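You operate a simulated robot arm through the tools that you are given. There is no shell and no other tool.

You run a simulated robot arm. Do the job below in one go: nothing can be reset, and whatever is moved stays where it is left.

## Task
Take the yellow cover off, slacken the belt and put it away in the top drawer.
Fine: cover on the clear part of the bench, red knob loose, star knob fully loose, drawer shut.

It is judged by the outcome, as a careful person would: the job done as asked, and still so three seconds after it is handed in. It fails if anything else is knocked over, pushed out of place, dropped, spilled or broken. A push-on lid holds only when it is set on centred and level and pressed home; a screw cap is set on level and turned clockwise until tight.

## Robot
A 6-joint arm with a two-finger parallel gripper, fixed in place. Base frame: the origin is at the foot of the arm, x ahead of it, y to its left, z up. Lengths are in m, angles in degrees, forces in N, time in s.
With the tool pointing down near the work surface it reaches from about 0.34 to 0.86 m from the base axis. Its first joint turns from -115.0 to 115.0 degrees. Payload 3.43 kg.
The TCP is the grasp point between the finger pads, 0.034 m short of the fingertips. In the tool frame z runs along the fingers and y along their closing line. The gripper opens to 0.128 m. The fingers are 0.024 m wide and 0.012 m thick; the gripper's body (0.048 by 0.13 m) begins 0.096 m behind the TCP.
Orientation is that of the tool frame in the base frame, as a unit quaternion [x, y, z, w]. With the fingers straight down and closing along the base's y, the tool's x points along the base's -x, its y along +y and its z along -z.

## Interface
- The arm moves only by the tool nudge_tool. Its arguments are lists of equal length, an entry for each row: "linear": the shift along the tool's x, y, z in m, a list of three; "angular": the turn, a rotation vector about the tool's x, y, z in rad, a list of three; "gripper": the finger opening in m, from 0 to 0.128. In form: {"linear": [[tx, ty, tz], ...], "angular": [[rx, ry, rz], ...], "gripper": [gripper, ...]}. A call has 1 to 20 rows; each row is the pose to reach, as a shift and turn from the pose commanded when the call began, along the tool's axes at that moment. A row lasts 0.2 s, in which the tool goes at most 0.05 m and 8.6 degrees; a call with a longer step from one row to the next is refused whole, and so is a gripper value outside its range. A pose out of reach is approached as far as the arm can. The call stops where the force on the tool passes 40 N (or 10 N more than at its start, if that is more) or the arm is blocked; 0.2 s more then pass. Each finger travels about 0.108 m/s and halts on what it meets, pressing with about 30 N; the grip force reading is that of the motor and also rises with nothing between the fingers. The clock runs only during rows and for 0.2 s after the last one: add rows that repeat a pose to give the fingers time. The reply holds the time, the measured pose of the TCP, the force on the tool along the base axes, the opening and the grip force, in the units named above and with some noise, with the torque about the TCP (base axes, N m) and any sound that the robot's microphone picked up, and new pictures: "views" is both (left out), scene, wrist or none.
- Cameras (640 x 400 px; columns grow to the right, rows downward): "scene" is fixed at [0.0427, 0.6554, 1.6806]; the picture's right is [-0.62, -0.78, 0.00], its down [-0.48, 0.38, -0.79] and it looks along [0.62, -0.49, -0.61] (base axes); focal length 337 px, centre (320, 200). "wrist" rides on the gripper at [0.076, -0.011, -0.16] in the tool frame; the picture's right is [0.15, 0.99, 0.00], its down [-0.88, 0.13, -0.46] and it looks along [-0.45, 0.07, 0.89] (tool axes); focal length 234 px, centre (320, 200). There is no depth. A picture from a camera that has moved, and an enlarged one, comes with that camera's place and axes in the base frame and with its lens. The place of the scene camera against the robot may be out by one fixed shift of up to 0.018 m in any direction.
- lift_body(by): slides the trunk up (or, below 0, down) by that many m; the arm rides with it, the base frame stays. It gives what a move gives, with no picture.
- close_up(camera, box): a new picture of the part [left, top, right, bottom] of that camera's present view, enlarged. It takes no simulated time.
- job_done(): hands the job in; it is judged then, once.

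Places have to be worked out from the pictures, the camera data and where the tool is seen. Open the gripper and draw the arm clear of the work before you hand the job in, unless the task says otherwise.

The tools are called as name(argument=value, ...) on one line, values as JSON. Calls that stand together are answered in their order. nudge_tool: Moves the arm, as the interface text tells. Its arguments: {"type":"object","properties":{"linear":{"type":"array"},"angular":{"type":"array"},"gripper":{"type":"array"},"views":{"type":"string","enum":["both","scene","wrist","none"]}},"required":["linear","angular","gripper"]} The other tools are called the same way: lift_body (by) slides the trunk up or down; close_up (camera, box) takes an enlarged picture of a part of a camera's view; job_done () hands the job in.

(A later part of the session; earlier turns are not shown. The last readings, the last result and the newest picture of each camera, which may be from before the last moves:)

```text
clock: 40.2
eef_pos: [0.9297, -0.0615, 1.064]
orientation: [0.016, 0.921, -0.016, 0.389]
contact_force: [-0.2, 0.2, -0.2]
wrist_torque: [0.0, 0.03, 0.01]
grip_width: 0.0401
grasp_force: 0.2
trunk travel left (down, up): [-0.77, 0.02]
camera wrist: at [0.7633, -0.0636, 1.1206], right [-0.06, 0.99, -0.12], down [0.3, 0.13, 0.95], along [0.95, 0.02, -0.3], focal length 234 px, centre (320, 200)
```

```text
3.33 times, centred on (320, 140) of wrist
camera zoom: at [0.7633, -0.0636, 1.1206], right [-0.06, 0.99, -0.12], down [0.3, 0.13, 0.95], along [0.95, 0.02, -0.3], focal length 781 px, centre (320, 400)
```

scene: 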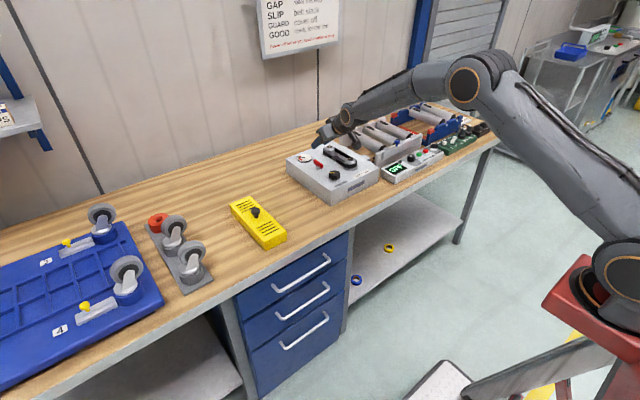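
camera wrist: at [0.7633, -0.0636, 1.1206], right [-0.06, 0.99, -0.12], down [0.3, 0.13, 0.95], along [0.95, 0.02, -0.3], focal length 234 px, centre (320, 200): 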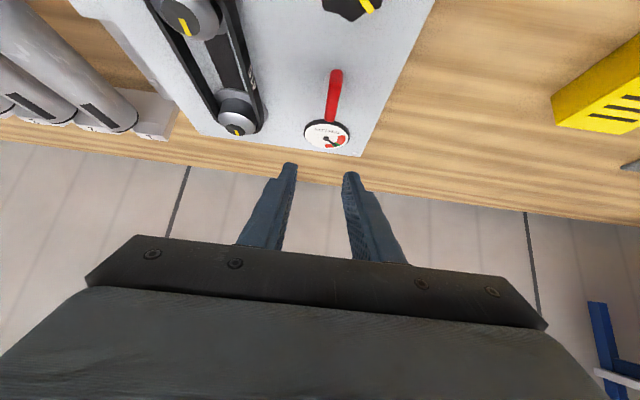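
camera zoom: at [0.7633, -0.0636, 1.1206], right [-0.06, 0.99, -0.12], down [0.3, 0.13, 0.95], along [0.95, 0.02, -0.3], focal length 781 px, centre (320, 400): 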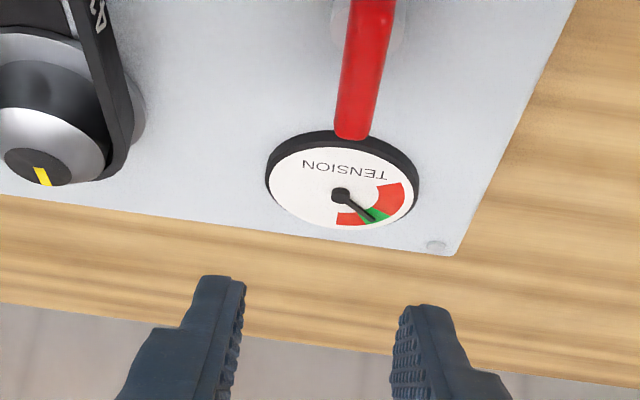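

The red bar is now a quarter turn round, lying along x. I'll test the star knob: back off and bring the tool vertical above it at (0.850,-0.058).

nudge_tool(linear=[[0.0186, 0.0003, -0.019], [0.0371, 0.0006, -0.0381], [0.0557, 0.0009, -0.0571], [0.0557, 0.0009, -0.0571], [0.0557, 0.0009, -0.0571], [0.0557, 0.0009, -0.0571], [0.0557, 0.0009, -0.0571]], angular=[[0, 0.13, 0], [0, 0.26, 0], [0, 0.4, 0], [0, 0.53, 0], [0, 0.66, 0], [0, 0.797, 0], [0, 0.797, 0]], gripper=[0.06, 0.065, 0.065, 0.065, 0.065, 0.065, 0.065])

```text
clock: 41.8
eef_pos: [0.8432, -0.0558, 1.0618]
orientation: [0.021, 1.0, -0.008, -0.002]
contact_force: [-0.2, 0.7, -0.4]
wrist_torque: [0.04, 0.0, 0.01]
grip_width: 0.065
grasp_force: 0.0
out of reach, approached as far as the arm can: row 6, 7
trunk travel left (down, up): [-0.77, 0.02]
camera wrist: at [0.7673, -0.0605, 1.2214], right [-0.1, 0.99, -0.02], down [0.89, 0.1, 0.45], along [0.45, 0.03, -0.89], focal length 234 px, centre (320, 200)
```

scene: 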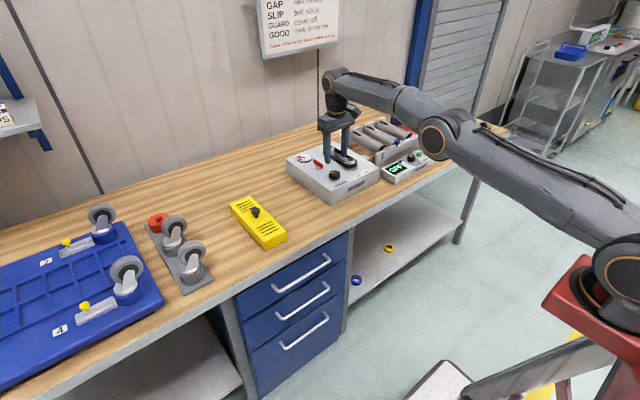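
wrist: 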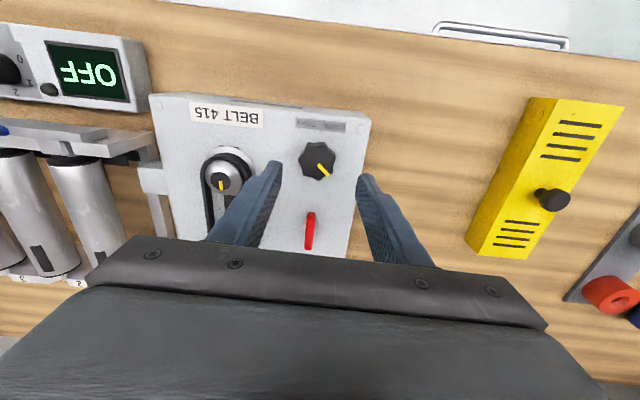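

The vertical tool limit is r≈0.845 here, so I'll use a slight 12° tilt for the star knob, with its centre at about (0.848,-0.060). First I'll yaw -48° at height so I have a long counter-clockwise swing available.

nudge_tool(linear=[[0.003, 0, 0], [0.006, 0, 0], [0.01, 0, 0], [0.01, 0, 0], [0.01, 0, 0], [0.01, 0, 0], [0.01, 0, 0]], angular=[[0, 0, 0.14], [0, 0, 0.28], [0, 0, 0.42], [0, 0, 0.56], [0, 0, 0.7], [0, 0, 0.831], [0, 0, 0.831]], gripper=[0.065, 0.065, 0.065, 0.065, 0.065, 0.065, 0.065], views="none")

```text
clock: 43.4
eef_pos: [0.8336, -0.0551, 1.0632]
orientation: [0.423, 0.906, -0.008, 0.003]
contact_force: [-0.2, -0.8, -0.5]
wrist_torque: [0.0, 0.02, -0.02]
grip_width: 0.0652
grasp_force: 0.0
trunk travel left (down, up): [-0.77, 0.02]
```

Yaw is -50°. Now tilting 12° and moving over the star knob.

nudge_tool(linear=[[-0.0037, 0.004, 0.0165], [-0.0073, 0.0079, 0.033], [-0.0073, 0.0079, 0.033]], angular=[[0, -0.105, 0], [0, -0.21, 0], [0, -0.21, 0]], gripper=[0.065, 0.065, 0.065])

close_up(camera="wrist", box=[220, 70, 420, 200])

close_up(camera="scene", box=[280, 130, 390, 205])

```text
clock: 44.2
eef_pos: [0.8447, -0.0563, 1.0295]
orientation: [0.419, 0.901, -0.051, 0.099]
contact_force: [0.3, -0.2, -0.4]
wrist_torque: [-0.01, 0.01, 0.03]
grip_width: 0.0649
grasp_force: 0.1
trunk travel left (down, up): [-0.77, 0.02]
camera wrist: at [0.7666, 0.0216, 1.1682], right [0.67, 0.74, -0.04], down [0.59, -0.49, 0.64], along [0.45, -0.45, -0.77], focal length 234 px, centre (320, 200)
```

scene: 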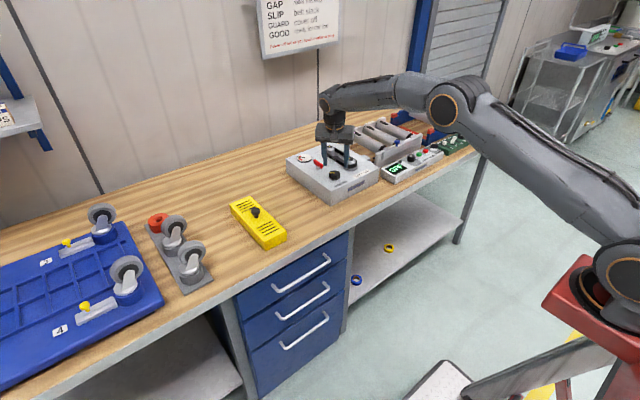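
wrist: 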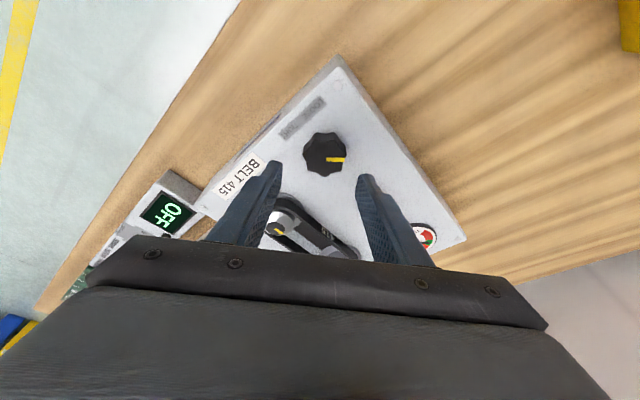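

```text
3.08 times, centred on (320, 135) of wrist
camera zoom: at [0.7666, 0.0216, 1.1682], right [0.67, 0.74, -0.04], down [0.59, -0.49, 0.64], along [0.45, -0.45, -0.77], focal length 720 px, centre (320, 400)
```

zoom: 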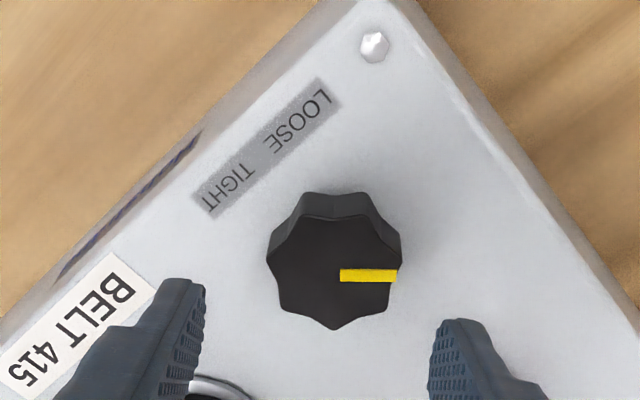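

```text
5.33 times, centred on (335, 168) of scene
camera zoom: at [0.0427, 0.6554, 1.6806], right [-0.62, -0.78, 0.0], down [-0.48, 0.38, -0.79], along [0.62, -0.49, -0.61], focal length 1796 px, centre (240, 373)
```

zoom: 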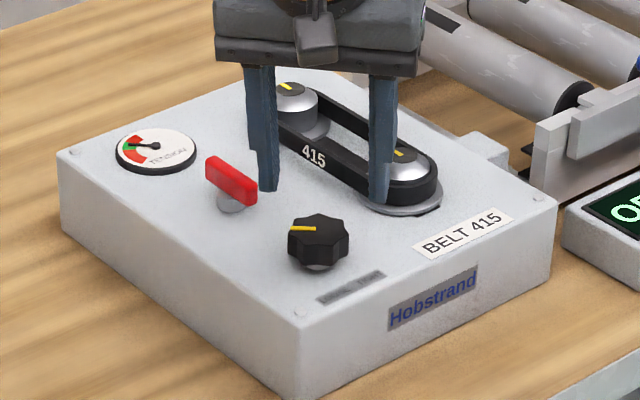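

Star knob centre refined to (0.849,-0.0595). Descending around it to TCP z≈0.977.

nudge_tool(linear=[[0.0041, 0.0004, 0.017], [0.0083, 0.0009, 0.034], [0.0112, 0.0013, 0.046], [0.0124, 0.0013, 0.051], [0.0124, 0.0013, 0.051]], angular=[[0, 0, 0], [0, 0, 0], [0, 0, 0], [0, 0, 0], [0, 0, 0]], gripper=[0.065, 0.065, 0.065, 0.065, 0.065], views="wrist")

close_up(camera="wrist", box=[220, 90, 420, 220])

close_up(camera="scene", box=[280, 130, 390, 205])

```text
clock: 45.4
eef_pos: [0.8424, -0.0538, 0.9777]
orientation: [0.42, 0.901, -0.051, 0.099]
contact_force: [-0.1, -0.2, -0.5]
wrist_torque: [-0.03, 0.02, -0.01]
grip_width: 0.0652
grasp_force: 0.1
trunk travel left (down, up): [-0.77, 0.02]
camera wrist: at [0.7667, 0.0228, 1.116], right [0.67, 0.74, -0.04], down [0.59, -0.49, 0.64], along [0.45, -0.45, -0.77], focal length 234 px, centre (320, 200)
```

wrist: 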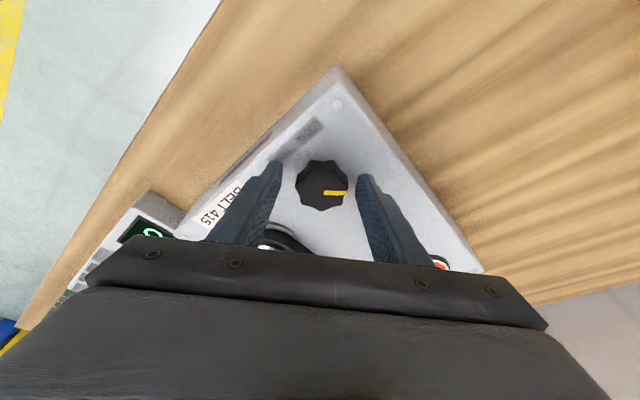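

```text
3.08 times, centred on (320, 155) of wrist
camera zoom: at [0.7667, 0.0228, 1.116], right [0.67, 0.74, -0.04], down [0.59, -0.49, 0.64], along [0.45, -0.45, -0.77], focal length 720 px, centre (320, 338)
```

zoom: 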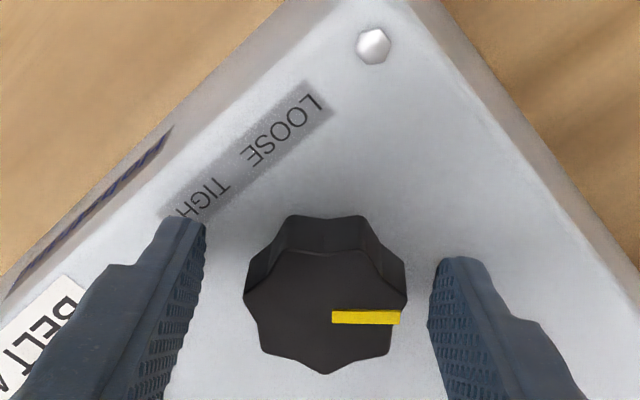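

```text
5.33 times, centred on (335, 168) of scene
camera zoom: at [0.0427, 0.6554, 1.6806], right [-0.62, -0.78, 0.0], down [-0.48, 0.38, -0.79], along [0.62, -0.49, -0.61], focal length 1796 px, centre (240, 373)
```

zoom: 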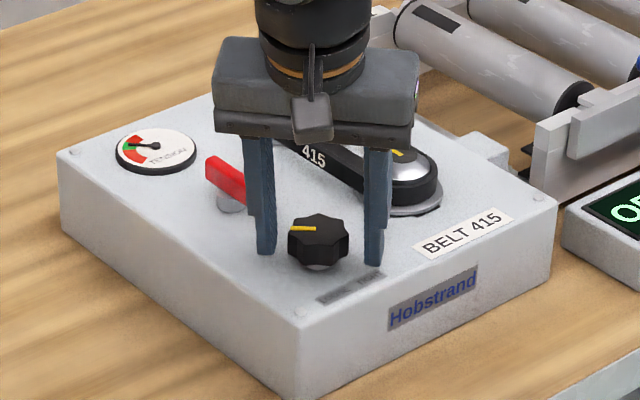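

Centred well. Closing on the star knob.

nudge_tool(linear=[[0, 0.0015, 0], [0, 0.0015, 0], [0, 0.0015, 0], [0, 0.0015, 0]], angular=[[0, 0, 0], [0, 0, 0], [0, 0, 0], [0, 0, 0]], gripper=[0.045, 0.03, 0.03, 0.03], views="wrist")

close_up(camera="wrist", box=[220, 90, 420, 220])

```text
clock: 46.4
eef_pos: [0.8445, -0.0531, 0.9774]
orientation: [0.419, 0.901, -0.052, 0.098]
contact_force: [-1.6, -0.2, -3.2]
wrist_torque: [0.39, -0.65, -0.01]
grip_width: 0.0428
grasp_force: 45.1
trunk travel left (down, up): [-0.77, 0.02]
camera wrist: at [0.7678, 0.0237, 1.1156], right [0.67, 0.74, -0.04], down [0.59, -0.49, 0.64], along [0.45, -0.45, -0.77], focal length 234 px, centre (320, 200)
```

wrist: 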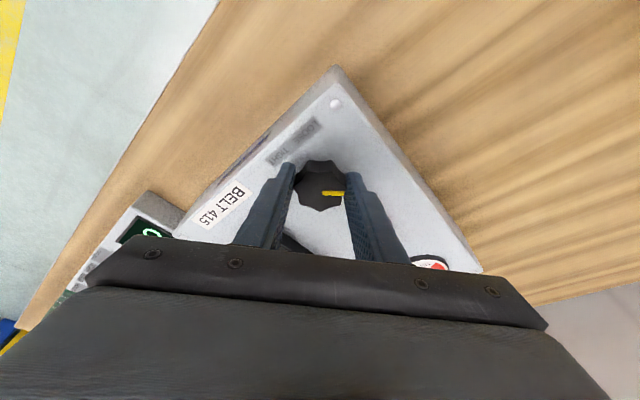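

```text
3.08 times, centred on (320, 155) of wrist
camera zoom: at [0.7678, 0.0237, 1.1156], right [0.67, 0.74, -0.04], down [0.59, -0.49, 0.64], along [0.45, -0.45, -0.77], focal length 720 px, centre (320, 338)
```

zoom: 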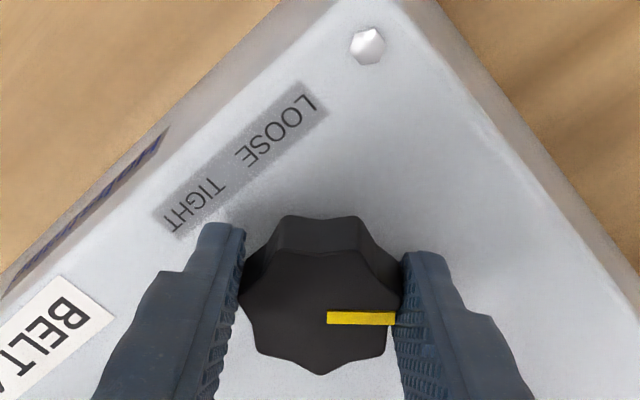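

Gripped at 0.043 m with no side load. Turning counter-clockwise about the knob's axis by ~20° to see whether the lock is free.

nudge_tool(linear=[[0, -0.0008, 0], [-0.0002, -0.0016, 0], [-0.0004, -0.0023, 0.0001]], angular=[[-0.0266, 0, -0.117], [-0.0532, 0, -0.234], [-0.0797, 0, -0.351]], gripper=[0.03, 0.03, 0.03], views="wrist")

close_up(camera="wrist", box=[220, 90, 420, 220])

close_up(camera="scene", box=[280, 130, 390, 205])

```text
clock: 47.2
eef_pos: [0.843, -0.0566, 0.9772]
orientation: [0.251, 0.962, -0.033, 0.103]
contact_force: [-5.5, -2.6, -4.1]
wrist_torque: [0.48, -0.84, -0.04]
grip_width: 0.0429
grasp_force: 45.4
trunk travel left (down, up): [-0.77, 0.02]
camera wrist: at [0.7442, -0.0115, 1.1162], right [0.36, 0.93, -0.04], down [0.73, -0.25, 0.63], along [0.58, -0.26, -0.77], focal length 234 px, centre (320, 200)
```

wrist: 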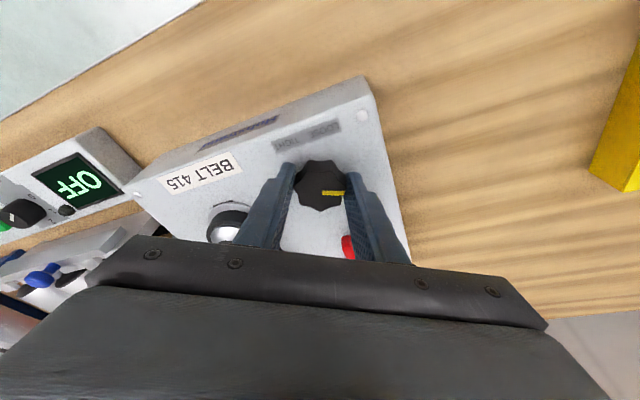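

```text
3.08 times, centred on (320, 155) of wrist
camera zoom: at [0.7442, -0.0115, 1.1162], right [0.36, 0.93, -0.04], down [0.73, -0.25, 0.63], along [0.58, -0.26, -0.77], focal length 720 px, centre (320, 338)
```

zoom: 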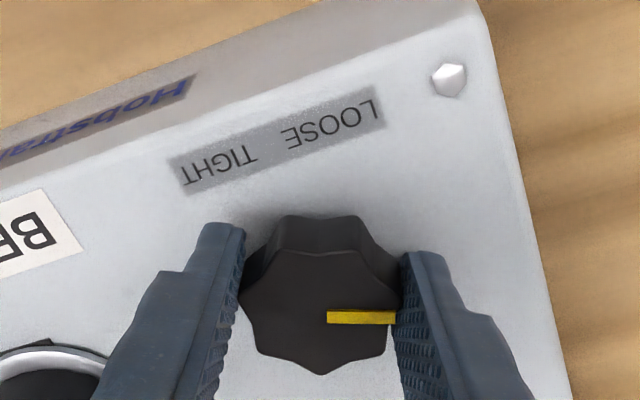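

```text
5.33 times, centred on (335, 168) of scene
camera zoom: at [0.0427, 0.6554, 1.6806], right [-0.62, -0.78, 0.0], down [-0.48, 0.38, -0.79], along [0.62, -0.49, -0.61], focal length 1796 px, centre (240, 373)
```

zoom: 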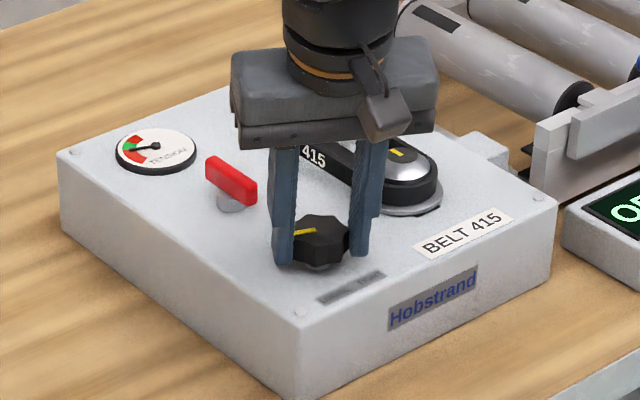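

The star knob turns with the gripper and the gauge needle is dropping, so the lock is loose. Continuing counter-clockwise by ~41°.

nudge_tool(linear=[[0, -0.0008, 0], [-0.0002, -0.0016, 0], [-0.0004, -0.0023, 0.0001], [-0.0007, -0.003, 0.0002], [-0.0011, -0.0037, 0.0003], [-0.0016, -0.0043, 0.0004]], angular=[[-0.0266, 0, -0.117], [-0.0532, 0, -0.234], [-0.0797, 0, -0.351], [-0.1063, 0, -0.468], [-0.1329, 0, -0.585], [-0.1595, 0, -0.702]], gripper=[0.03, 0.03, 0.03, 0.03, 0.03, 0.03], views="wrist")

close_up(camera="scene", box=[280, 130, 390, 205])

```text
clock: 48.6
eef_pos: [0.8417, -0.062, 0.9772]
orientation: [-0.102, 0.989, 0.008, 0.106]
contact_force: [-1.6, -11.0, -5.2]
wrist_torque: [-0.25, 0.34, -0.08]
grip_width: 0.0429
grasp_force: 45.4
trunk travel left (down, up): [-0.77, 0.02]
camera wrist: at [0.7401, -0.0942, 1.1168], right [-0.34, 0.94, -0.04], down [0.72, 0.29, 0.63], along [0.6, 0.19, -0.78], focal length 234 px, centre (320, 200)
```

wrist: 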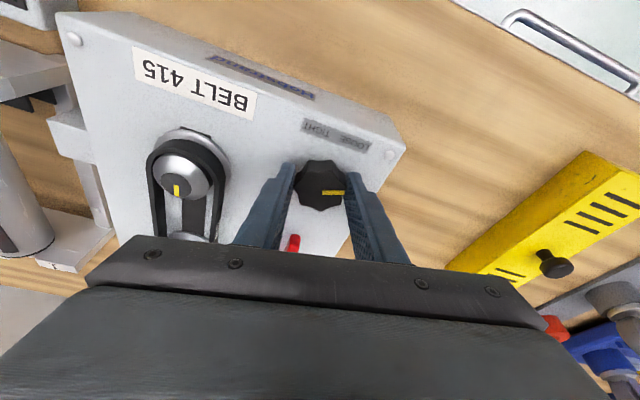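

```text
5.33 times, centred on (335, 168) of scene
camera zoom: at [0.0427, 0.6554, 1.6806], right [-0.62, -0.78, 0.0], down [-0.48, 0.38, -0.79], along [0.62, -0.49, -0.61], focal length 1796 px, centre (240, 373)
```

zoom: 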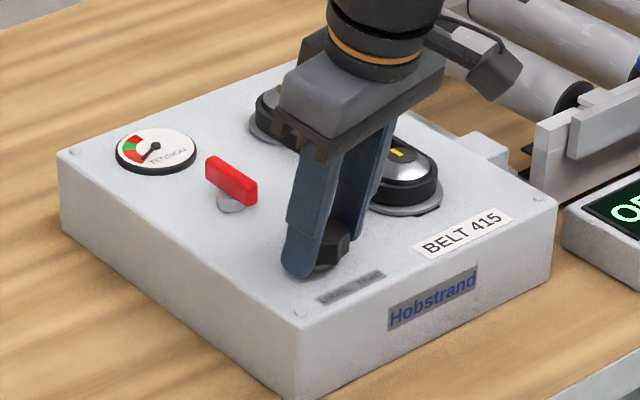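

62° turned so far and the needle keeps falling. Continuing counter-clockwise another ~27°.

nudge_tool(linear=[[0, -0.0015, 0], [-0.0002, -0.0025, 0], [-0.0004, -0.0033, 0.0001], [-0.0007, -0.004, 0.0002]], angular=[[-0.0266, 0, -0.117], [-0.0532, 0, -0.234], [-0.0797, 0, -0.351], [-0.1063, 0, -0.468]], gripper=[0.03, 0.03, 0.03, 0.03], views="wrist")

close_up(camera="scene", box=[280, 130, 390, 205])

```text
clock: 49.6
eef_pos: [0.8444, -0.0647, 0.977]
orientation: [-0.335, 0.936, 0.036, 0.1]
contact_force: [2.5, -10.8, -7.4]
wrist_torque: [-0.42, 0.59, -0.07]
grip_width: 0.0428
grasp_force: 45.2
trunk travel left (down, up): [-0.77, 0.02]
camera wrist: at [0.7693, -0.142, 1.117], right [-0.74, 0.67, -0.03], down [0.51, 0.59, 0.63], along [0.44, 0.45, -0.78], focal length 234 px, centre (320, 200)
```

wrist: 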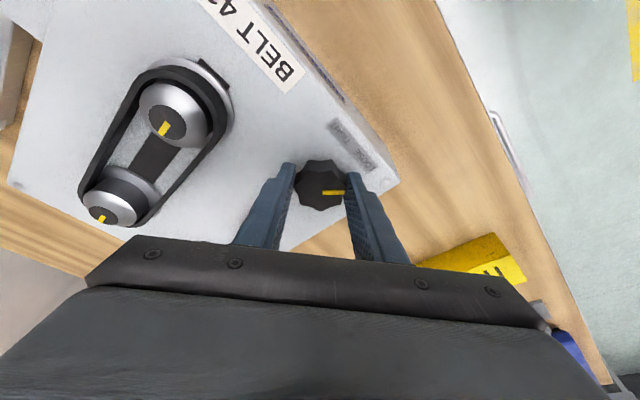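

```text
5.33 times, centred on (335, 168) of scene
camera zoom: at [0.0427, 0.6554, 1.6806], right [-0.62, -0.78, 0.0], down [-0.48, 0.38, -0.79], along [0.62, -0.49, -0.61], focal length 1796 px, centre (240, 373)
```

zoom: 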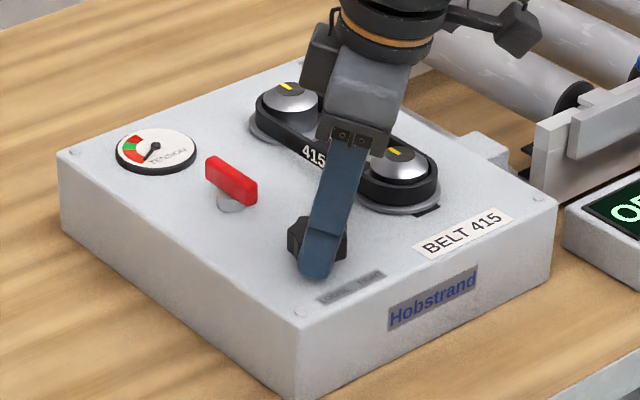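

About 89° turned; the front pulley has visibly slid back in its slot. Continuing a further ~14°.

nudge_tool(linear=[[0, -0.0012, 0], [-0.0002, -0.002, 0]], angular=[[-0.0266, 0, -0.117], [-0.0532, 0, -0.234]], gripper=[0.03, 0.03], views="wrist")

close_up(camera="wrist", box=[60, 40, 400, 240])

```text
clock: 50.2
eef_pos: [0.8453, -0.066, 0.9774]
orientation: [-0.444, 0.89, 0.048, 0.094]
contact_force: [4.2, -8.6, -6.1]
wrist_torque: [-0.9, 0.53, -0.07]
grip_width: 0.0429
grasp_force: 44.9
trunk travel left (down, up): [-0.77, 0.02]
camera wrist: at [0.7915, -0.1592, 1.1169], right [-0.88, 0.48, -0.03], down [0.36, 0.69, 0.63], along [0.32, 0.54, -0.77], focal length 234 px, centre (320, 200)
```

wrist: 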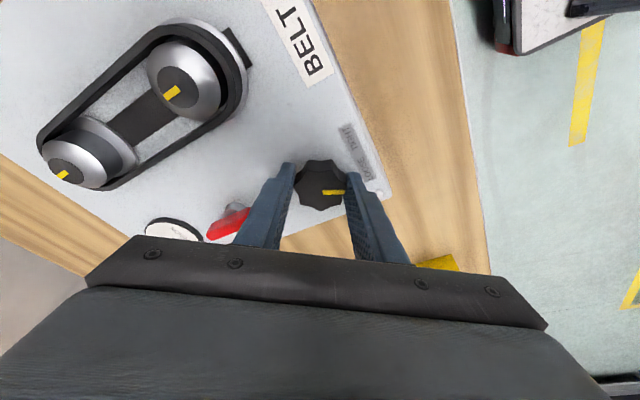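

```text
1.88 times, centred on (230, 140) of wrist
camera zoom: at [0.7915, -0.1592, 1.1169], right [-0.88, 0.48, -0.03], down [0.36, 0.69, 0.63], along [0.32, 0.54, -0.77], focal length 441 px, centre (489, 313)
```

zoom: 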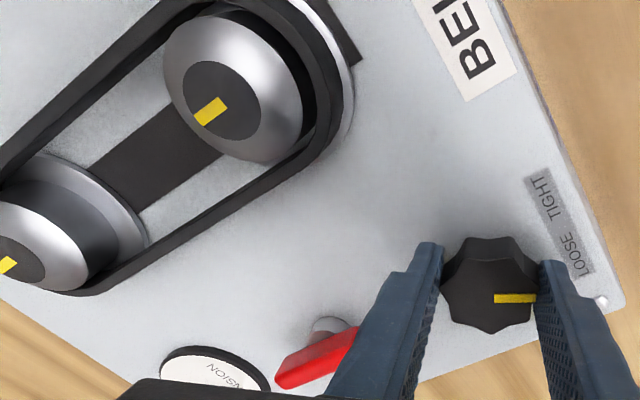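

The belt now shows slack around the front pulley and the pointer is near LOOSE. I'll keep turning in small steps to find the end stop so it's fully loose.

nudge_tool(linear=[[0, -0.0008, 0], [-0.0002, -0.0016, 0]], angular=[[-0.0266, 0, -0.117], [-0.0532, 0, -0.234]], gripper=[0.03, 0.03], views="wrist")

close_up(camera="wrist", box=[60, 40, 400, 240])

```text
clock: 50.8
eef_pos: [0.8484, -0.0662, 0.9776]
orientation: [-0.548, 0.83, 0.061, 0.088]
contact_force: [8.2, -9.7, -6.0]
wrist_torque: [-1.33, -0.12, -0.09]
grip_width: 0.0428
grasp_force: 45.2
trunk travel left (down, up): [-0.77, 0.02]
camera wrist: at [0.8172, -0.1706, 1.1169], right [-0.97, 0.26, -0.03], down [0.18, 0.75, 0.63], along [0.18, 0.61, -0.77], focal length 234 px, centre (320, 200)
```

wrist: 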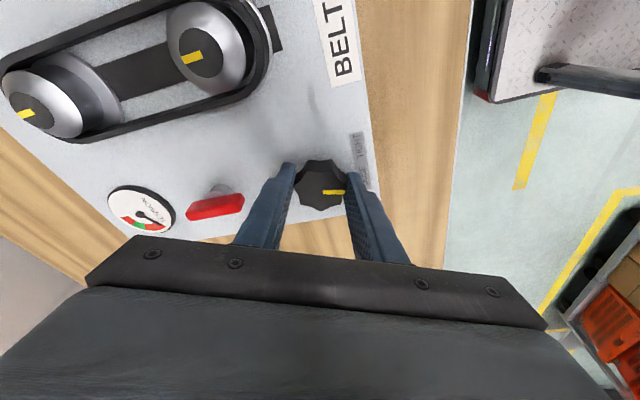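

```text
1.88 times, centred on (230, 140) of wrist
camera zoom: at [0.8172, -0.1706, 1.1169], right [-0.97, 0.26, -0.03], down [0.18, 0.75, 0.63], along [0.18, 0.61, -0.77], focal length 441 px, centre (489, 313)
```

zoom: 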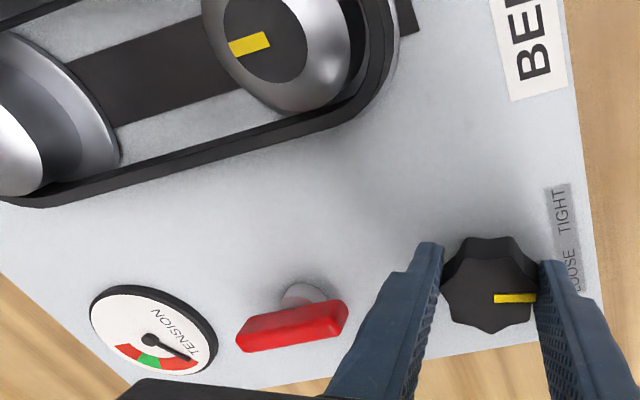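

Still turning freely at ~117°, with the gauge needle near the low end. Another small increment in this grip.

nudge_tool(linear=[[0, -0.0008, 0], [-0.0002, -0.0016, 0]], angular=[[-0.0266, 0, -0.117], [-0.0532, 0, -0.234]], gripper=[0.03, 0.03], views="wrist")

close_up(camera="wrist", box=[60, 40, 400, 240])

```text
clock: 51.4
eef_pos: [0.8503, -0.068, 0.9784]
orientation: [-0.643, 0.758, 0.07, 0.083]
contact_force: [36.6, -11.1, -9.6]
wrist_torque: [-0.45, -0.72, -1.04]
grip_width: 0.0429
grasp_force: 45.0
out of reach, approached as far as the arm can: row 2
trunk travel left (down, up): [-0.77, 0.02]
camera wrist: at [0.8437, -0.176, 1.1166], right [-1.0, 0.02, -0.03], down [0.0, 0.77, 0.63], along [0.04, 0.63, -0.77], focal length 234 px, centre (320, 200)
```

wrist: 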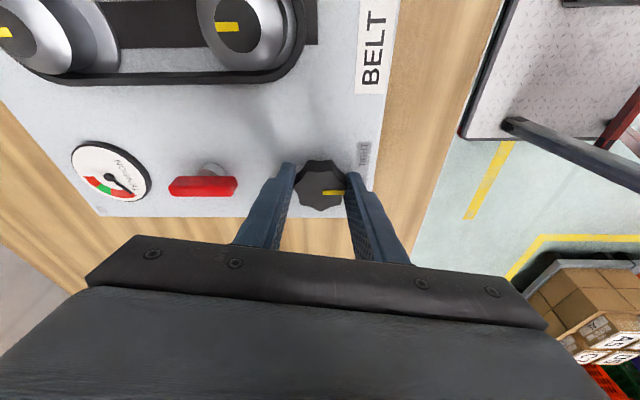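

```text
1.88 times, centred on (230, 140) of wrist
camera zoom: at [0.8437, -0.176, 1.1166], right [-1.0, 0.02, -0.03], down [0.0, 0.77, 0.63], along [0.04, 0.63, -0.77], focal length 441 px, centre (489, 313)
```

zoom: 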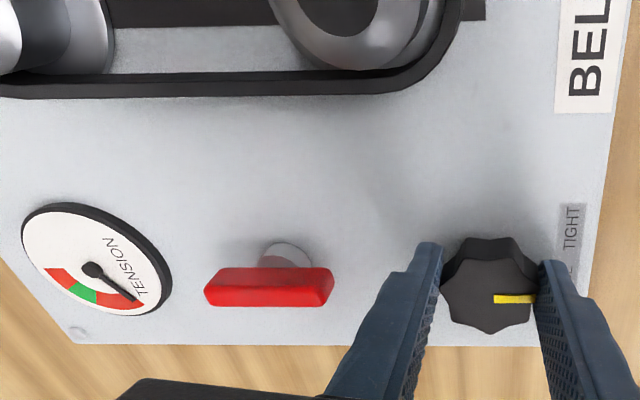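

Reach limit at yaw 80°, with ~130° turned. Releasing and rising to check the pointer and gauge before regripping.

nudge_tool(linear=[[0, 0, 0], [0, 0, 0], [-0.0044, 0, -0.0195], [-0.0089, 0, -0.039], [-0.0133, 0, -0.0585]], angular=[[0, 0, 0], [0, 0, 0], [0, 0, 0], [0, 0, 0], [0, 0, 0]], gripper=[0.055, 0.065, 0.065, 0.065, 0.065])

close_up(camera="wrist", box=[60, 20, 400, 240])

close_up(camera="scene", box=[280, 130, 390, 205])

```text
clock: 52.6
eef_pos: [0.847, -0.0654, 1.0382]
orientation: [-0.642, 0.759, 0.071, 0.08]
contact_force: [0.3, 0.2, -0.4]
wrist_torque: [0.03, 0.0, -0.01]
grip_width: 0.065
grasp_force: 0.0
trunk travel left (down, up): [-0.77, 0.02]
camera wrist: at [0.8409, -0.1742, 1.1775], right [-1.0, 0.02, -0.02], down [0.0, 0.77, 0.63], along [0.03, 0.63, -0.77], focal length 234 px, centre (320, 200)
```

scene: 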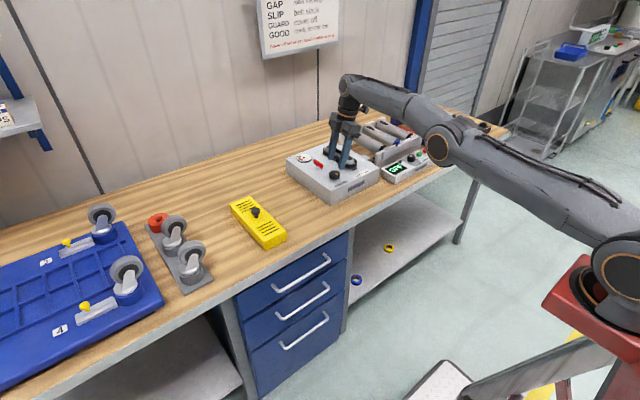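
wrist: 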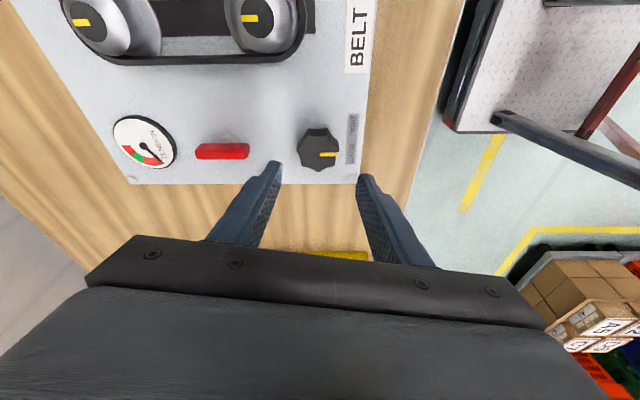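

```text
1.82 times, centred on (230, 130) of wrist
camera zoom: at [0.8409, -0.1742, 1.1775], right [-1.0, 0.02, -0.02], down [0.0, 0.77, 0.63], along [0.03, 0.63, -0.77], focal length 426 px, centre (484, 327)
```

zoom: 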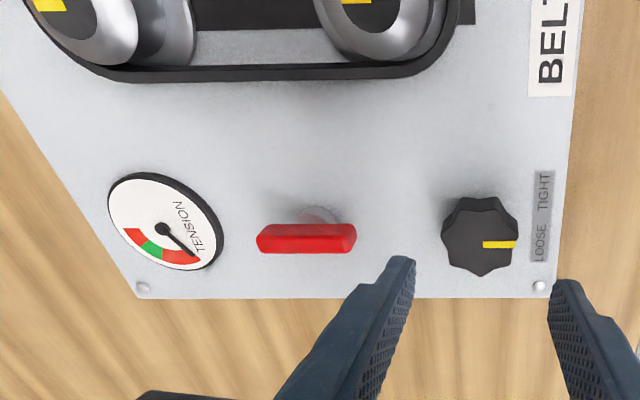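

```text
5.33 times, centred on (335, 168) of scene
camera zoom: at [0.0427, 0.6554, 1.6806], right [-0.62, -0.78, 0.0], down [-0.48, 0.38, -0.79], along [0.62, -0.49, -0.61], focal length 1796 px, centre (240, 373)
```

zoom: 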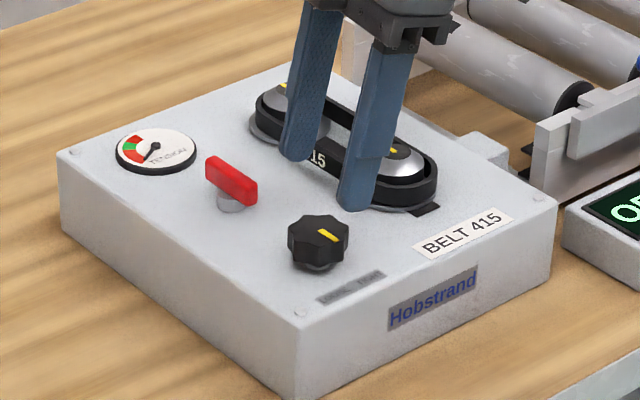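

The pointer now faces the front (≈180°) and the belt shows clear slack. I'll swing the tool back 130° at height for another grip, to turn on until the end stop.

nudge_tool(linear=[[-0.0006, 0.0002, 0.0001], [-0.0012, 0.0005, 0.0003], [-0.0017, 0.0007, 0.0004], [-0.0023, 0.001, 0.0005], [-0.0029, 0.0012, 0.0006], [-0.0035, 0.0014, 0.0008], [-0.004, 0.0017, 0.0009], [-0.0046, 0.0019, 0.001], [-0.0052, 0.0022, 0.0012], [-0.0058, 0.0024, 0.0013], [-0.0063, 0.0027, 0.0014], [-0.0069, 0.0029, 0.0016], [-0.0075, 0.0031, 0.0017], [-0.0081, 0.0034, 0.0018], [-0.0086, 0.0036, 0.0019], [-0.0092, 0.0039, 0.0021], [-0.0098, 0.0041, 0.0022], [-0.0098, 0.0041, 0.0022]], angular=[[0.0296, 0, 0.1302], [0.0591, 0, 0.2604], [0.0887, 0, 0.3906], [0.1183, 0, 0.5208], [0.1479, 0, 0.651], [0.1774, 0, 0.7812], [0.207, 0, 0.9114], [0.2366, 0, 1.0416], [0.2661, 0, 1.1718], [0.2957, 0, 1.302], [0.3253, 0, 1.4322], [0.3548, 0, 1.5624], [0.3844, 0, 1.6926], [0.414, 0, 1.8228], [0.4436, 0, 1.953], [0.4731, 0, 2.0832], [0.5027, 0, 2.2134], [0.5027, 0, 2.2134]], gripper=[0.065, 0.065, 0.065, 0.065, 0.065, 0.065, 0.065, 0.065, 0.065, 0.065, 0.065, 0.065, 0.065, 0.065, 0.065, 0.065, 0.065, 0.065], views="wrist")

close_up(camera="wrist", box=[220, 70, 420, 200])

```text
clock: 56.4
eef_pos: [0.8434, -0.0553, 1.0381]
orientation: [0.417, 0.902, -0.052, 0.098]
contact_force: [0.0, -1.0, -0.4]
wrist_torque: [0.01, 0.01, 0.0]
grip_width: 0.065
grasp_force: 0.2
trunk travel left (down, up): [-0.77, 0.02]
camera wrist: at [0.7657, 0.0214, 1.1763], right [0.66, 0.75, -0.04], down [0.6, -0.49, 0.64], along [0.46, -0.45, -0.77], focal length 234 px, centre (320, 200)
```

wrist: 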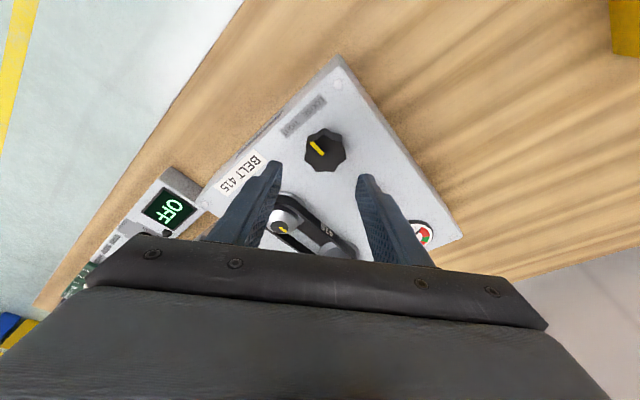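

```text
3.08 times, centred on (320, 135) of wrist
camera zoom: at [0.7657, 0.0214, 1.1763], right [0.66, 0.75, -0.04], down [0.6, -0.49, 0.64], along [0.46, -0.45, -0.77], focal length 720 px, centre (320, 400)
```

zoom: 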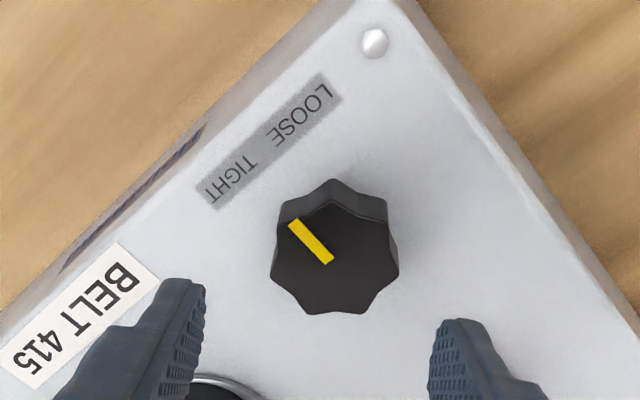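

Pointer ≈180°, knob undisturbed. Descending to grip the star knob again.

nudge_tool(linear=[[0.0043, 0.0007, 0.0199], [0.0085, 0.0014, 0.0398], [0.0115, 0.0021, 0.0537], [0.0128, 0.0021, 0.0597], [0.0128, 0.0021, 0.0597], [0.0128, 0.0021, 0.0597], [0.0128, 0.0021, 0.0597], [0.0128, 0.0021, 0.0597]], angular=[[0, 0, 0], [0, 0, 0], [0, 0, 0], [0, 0, 0], [0, 0, 0], [0, 0, 0], [0, 0, 0], [0, 0, 0]], gripper=[0.065, 0.065, 0.065, 0.065, 0.045, 0.03, 0.03, 0.03], views="wrist")

close_up(camera="wrist", box=[220, 90, 420, 220])

```text
clock: 58.2
eef_pos: [0.8462, -0.0535, 0.9762]
orientation: [0.414, 0.903, -0.051, 0.099]
contact_force: [13.8, 7.8, -5.1]
wrist_torque: [0.38, -1.63, -0.09]
grip_width: 0.0428
grasp_force: 45.1
trunk travel left (down, up): [-0.77, 0.02]
camera wrist: at [0.7683, 0.0229, 1.1147], right [0.66, 0.75, -0.04], down [0.6, -0.49, 0.64], along [0.46, -0.44, -0.77], focal length 234 px, centre (320, 200)
```

wrist: 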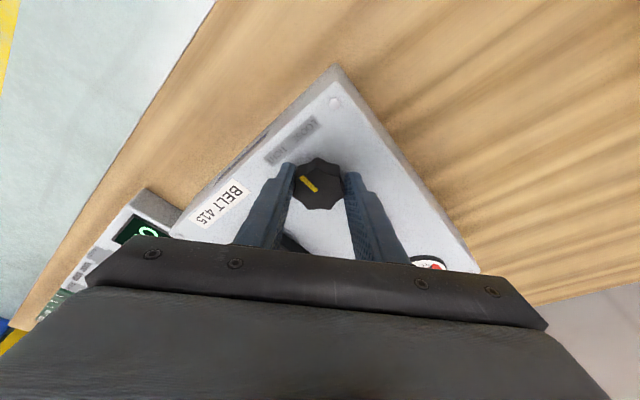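

```text
3.08 times, centred on (320, 155) of wrist
camera zoom: at [0.7683, 0.0229, 1.1147], right [0.66, 0.75, -0.04], down [0.6, -0.49, 0.64], along [0.46, -0.44, -0.77], focal length 720 px, centre (320, 338)
```

zoom: 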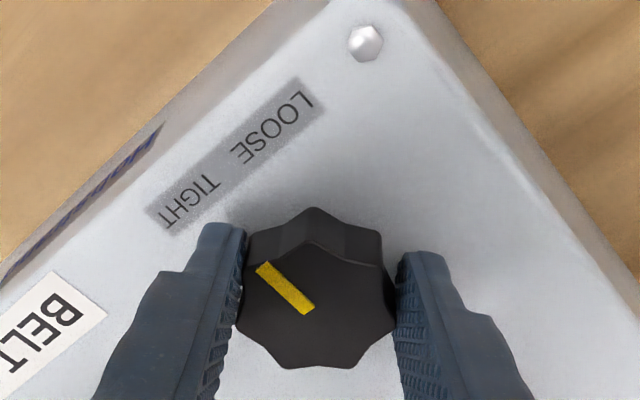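

Gripped again. Continuing counter-clockwise with a small sideways correction, watching the torque for the end stop.

nudge_tool(linear=[[0, 0.0007, 0], [-0.0002, -0.0001, 0], [-0.0004, -0.0008, 0.0001]], angular=[[-0.0266, 0, -0.117], [-0.0532, 0, -0.234], [-0.0797, 0, -0.351]], gripper=[0.03, 0.03, 0.03], views="wrist")

close_up(camera="wrist", box=[150, 90, 420, 240])

close_up(camera="scene", box=[280, 130, 390, 205])

```text
clock: 59.0
eef_pos: [0.8436, -0.0574, 0.9775]
orientation: [0.248, 0.963, -0.032, 0.104]
contact_force: [1.6, 1.5, -0.3]
wrist_torque: [0.57, -0.51, -0.35]
grip_width: 0.0429
grasp_force: 45.2
trunk travel left (down, up): [-0.77, 0.02]
camera wrist: at [0.7448, -0.0129, 1.1156], right [0.35, 0.94, -0.04], down [0.73, -0.25, 0.63], along [0.58, -0.25, -0.77], focal length 234 px, centre (320, 200)
```

wrist: 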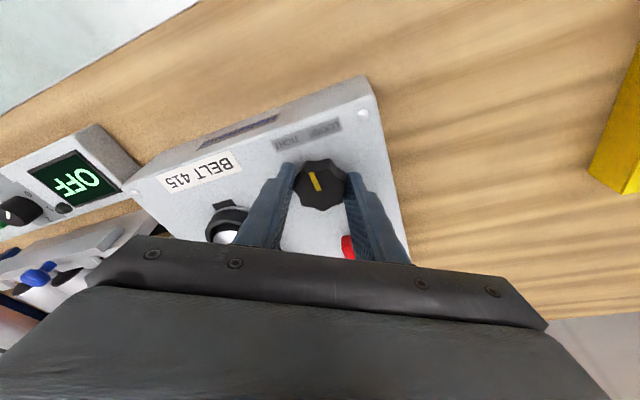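

```text
2.37 times, centred on (285, 165) of wrist
camera zoom: at [0.7448, -0.0129, 1.1156], right [0.35, 0.94, -0.04], down [0.73, -0.25, 0.63], along [0.58, -0.25, -0.77], focal length 555 px, centre (403, 283)
```

zoom: 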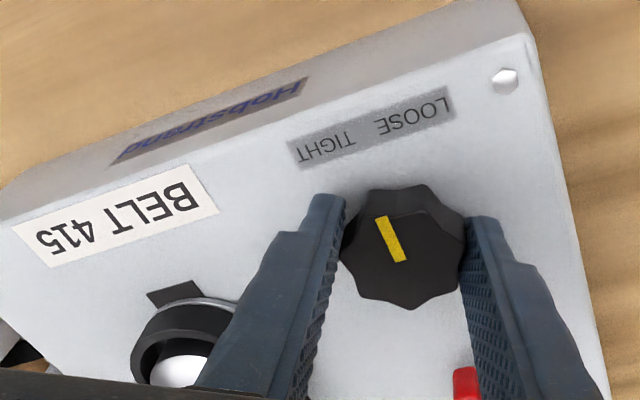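

```text
5.33 times, centred on (335, 168) of scene
camera zoom: at [0.0427, 0.6554, 1.6806], right [-0.62, -0.78, 0.0], down [-0.48, 0.38, -0.79], along [0.62, -0.49, -0.61], focal length 1796 px, centre (240, 373)
```

zoom: 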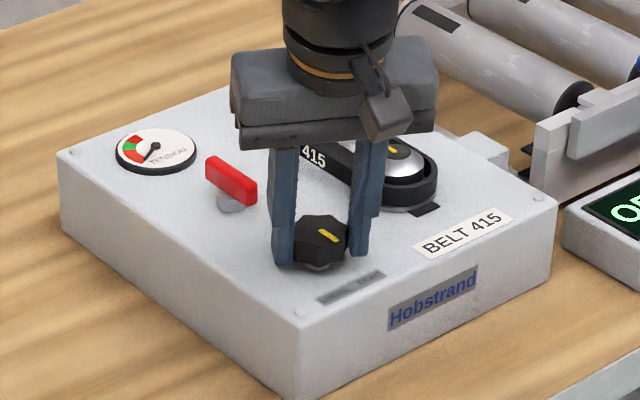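

In this swing the pointer stayed put while the tool rotated (slipping at ~0.35 N·m), which suggests the end stop. I'll try one more short turn to confirm.

nudge_tool(linear=[[0, -0.0008, 0], [-0.0002, -0.0016, 0]], angular=[[-0.0266, 0, -0.117], [-0.0532, 0, -0.234]], gripper=[0.03, 0.03], views="wrist")

close_up(camera="scene", box=[315, 135, 375, 205])

close_up(camera="wrist", box=[150, 90, 420, 240])

```text
clock: 59.6
eef_pos: [0.8435, -0.0592, 0.9759]
orientation: [0.129, 0.986, -0.019, 0.106]
contact_force: [-0.9, -0.4, 1.9]
wrist_torque: [0.34, 0.16, -0.46]
grip_width: 0.0437
grasp_force: 38.7
trunk travel left (down, up): [-0.77, 0.02]
camera wrist: at [0.7368, -0.0393, 1.1157], right [0.12, 0.99, -0.04], down [0.77, -0.07, 0.63], along [0.62, -0.11, -0.77], focal length 234 px, centre (320, 200)
```

wrist: 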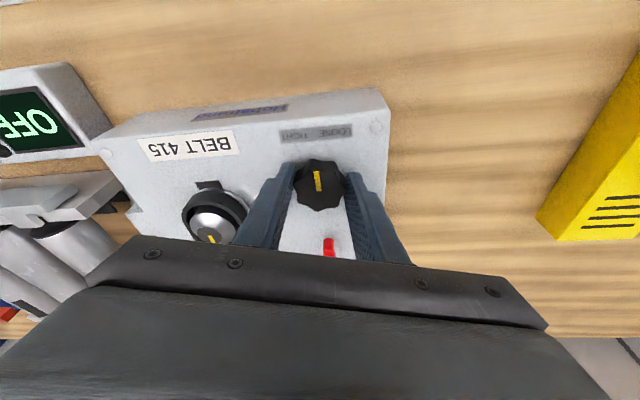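

```text
5.71 times, centred on (345, 170) of scene
camera zoom: at [0.0427, 0.6554, 1.6806], right [-0.62, -0.78, 0.0], down [-0.48, 0.38, -0.79], along [0.62, -0.49, -0.61], focal length 1924 px, centre (177, 371)
```

zoom: 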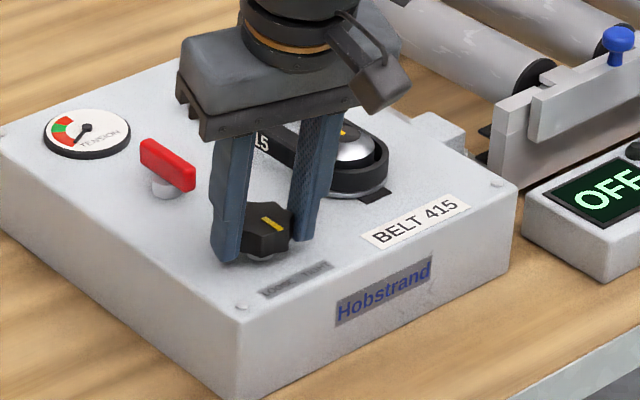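

```text
2.37 times, centred on (285, 165) of wrist
camera zoom: at [0.7368, -0.0393, 1.1157], right [0.12, 0.99, -0.04], down [0.77, -0.07, 0.63], along [0.62, -0.11, -0.77], focal length 555 px, centre (403, 283)
```

zoom: 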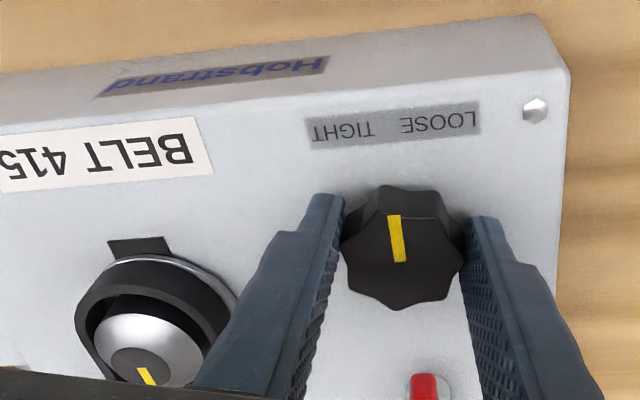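

The pointer stays at the front while the grip slips around, so the star knob is at its fully loose stop. Releasing and rising to look at the slack belt.

nudge_tool(linear=[[0, 0, 0], [0, 0, 0], [-0.0044, 0, -0.0195], [-0.0089, 0, -0.039], [-0.0133, 0, -0.0585], [-0.02, 0, -0.09], [-0.0266, 0, -0.117]], angular=[[0, 0, 0], [0, 0, 0], [0, 0, 0], [0, 0, 0], [0, 0, 0], [0, 0, 0], [0, 0, 0]], gripper=[0.055, 0.065, 0.065, 0.065, 0.065, 0.065, 0.065])

close_up(camera="scene", box=[315, 135, 375, 180])

close_up(camera="wrist", box=[150, 80, 390, 250])

```text
clock: 61.2
eef_pos: [0.8439, -0.0568, 1.0973]
orientation: [0.13, 0.986, -0.018, 0.106]
contact_force: [1.1, 0.2, 0.0]
wrist_torque: [-0.01, 0.01, 0.0]
grip_width: 0.065
grasp_force: 0.1
trunk travel left (down, up): [-0.77, 0.02]
camera wrist: at [0.7381, -0.0376, 1.2359], right [0.12, 0.99, -0.04], down [0.77, -0.07, 0.63], along [0.63, -0.11, -0.77], focal length 234 px, centre (320, 200)
```

scene: 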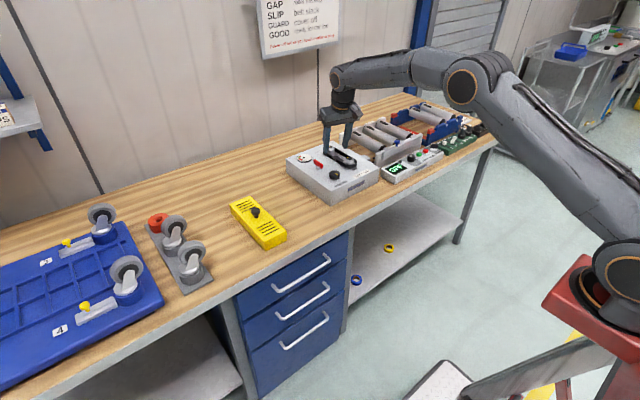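
wrist: 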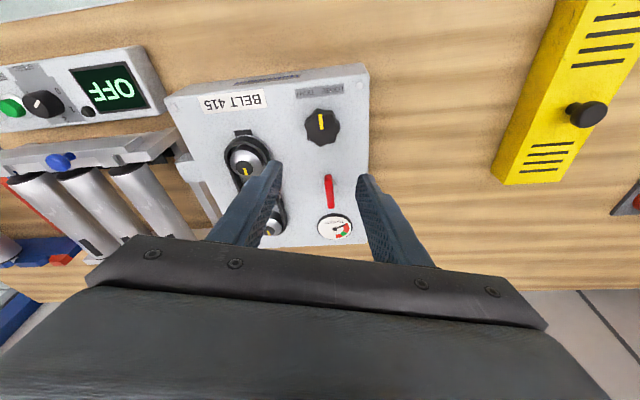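

```text
8.89 times, centred on (345, 158) of scene
camera zoom: at [0.0427, 0.6554, 1.6806], right [-0.62, -0.78, 0.0], down [-0.48, 0.38, -0.79], along [0.62, -0.49, -0.61], focal length 2993 px, centre (98, 578)
```

zoom: 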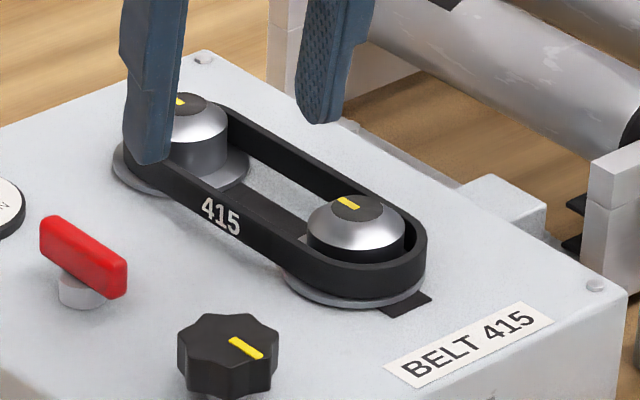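

```text
2.35 times, centred on (270, 165) of wrist
camera zoom: at [0.7381, -0.0376, 1.2359], right [0.12, 0.99, -0.04], down [0.77, -0.07, 0.63], along [0.63, -0.11, -0.77], focal length 551 px, centre (438, 282)
```

zoom: 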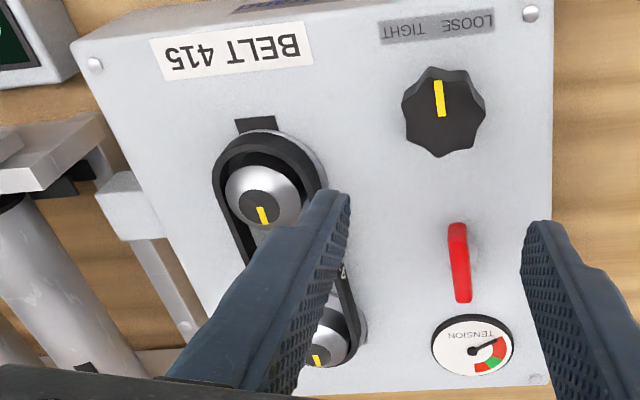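

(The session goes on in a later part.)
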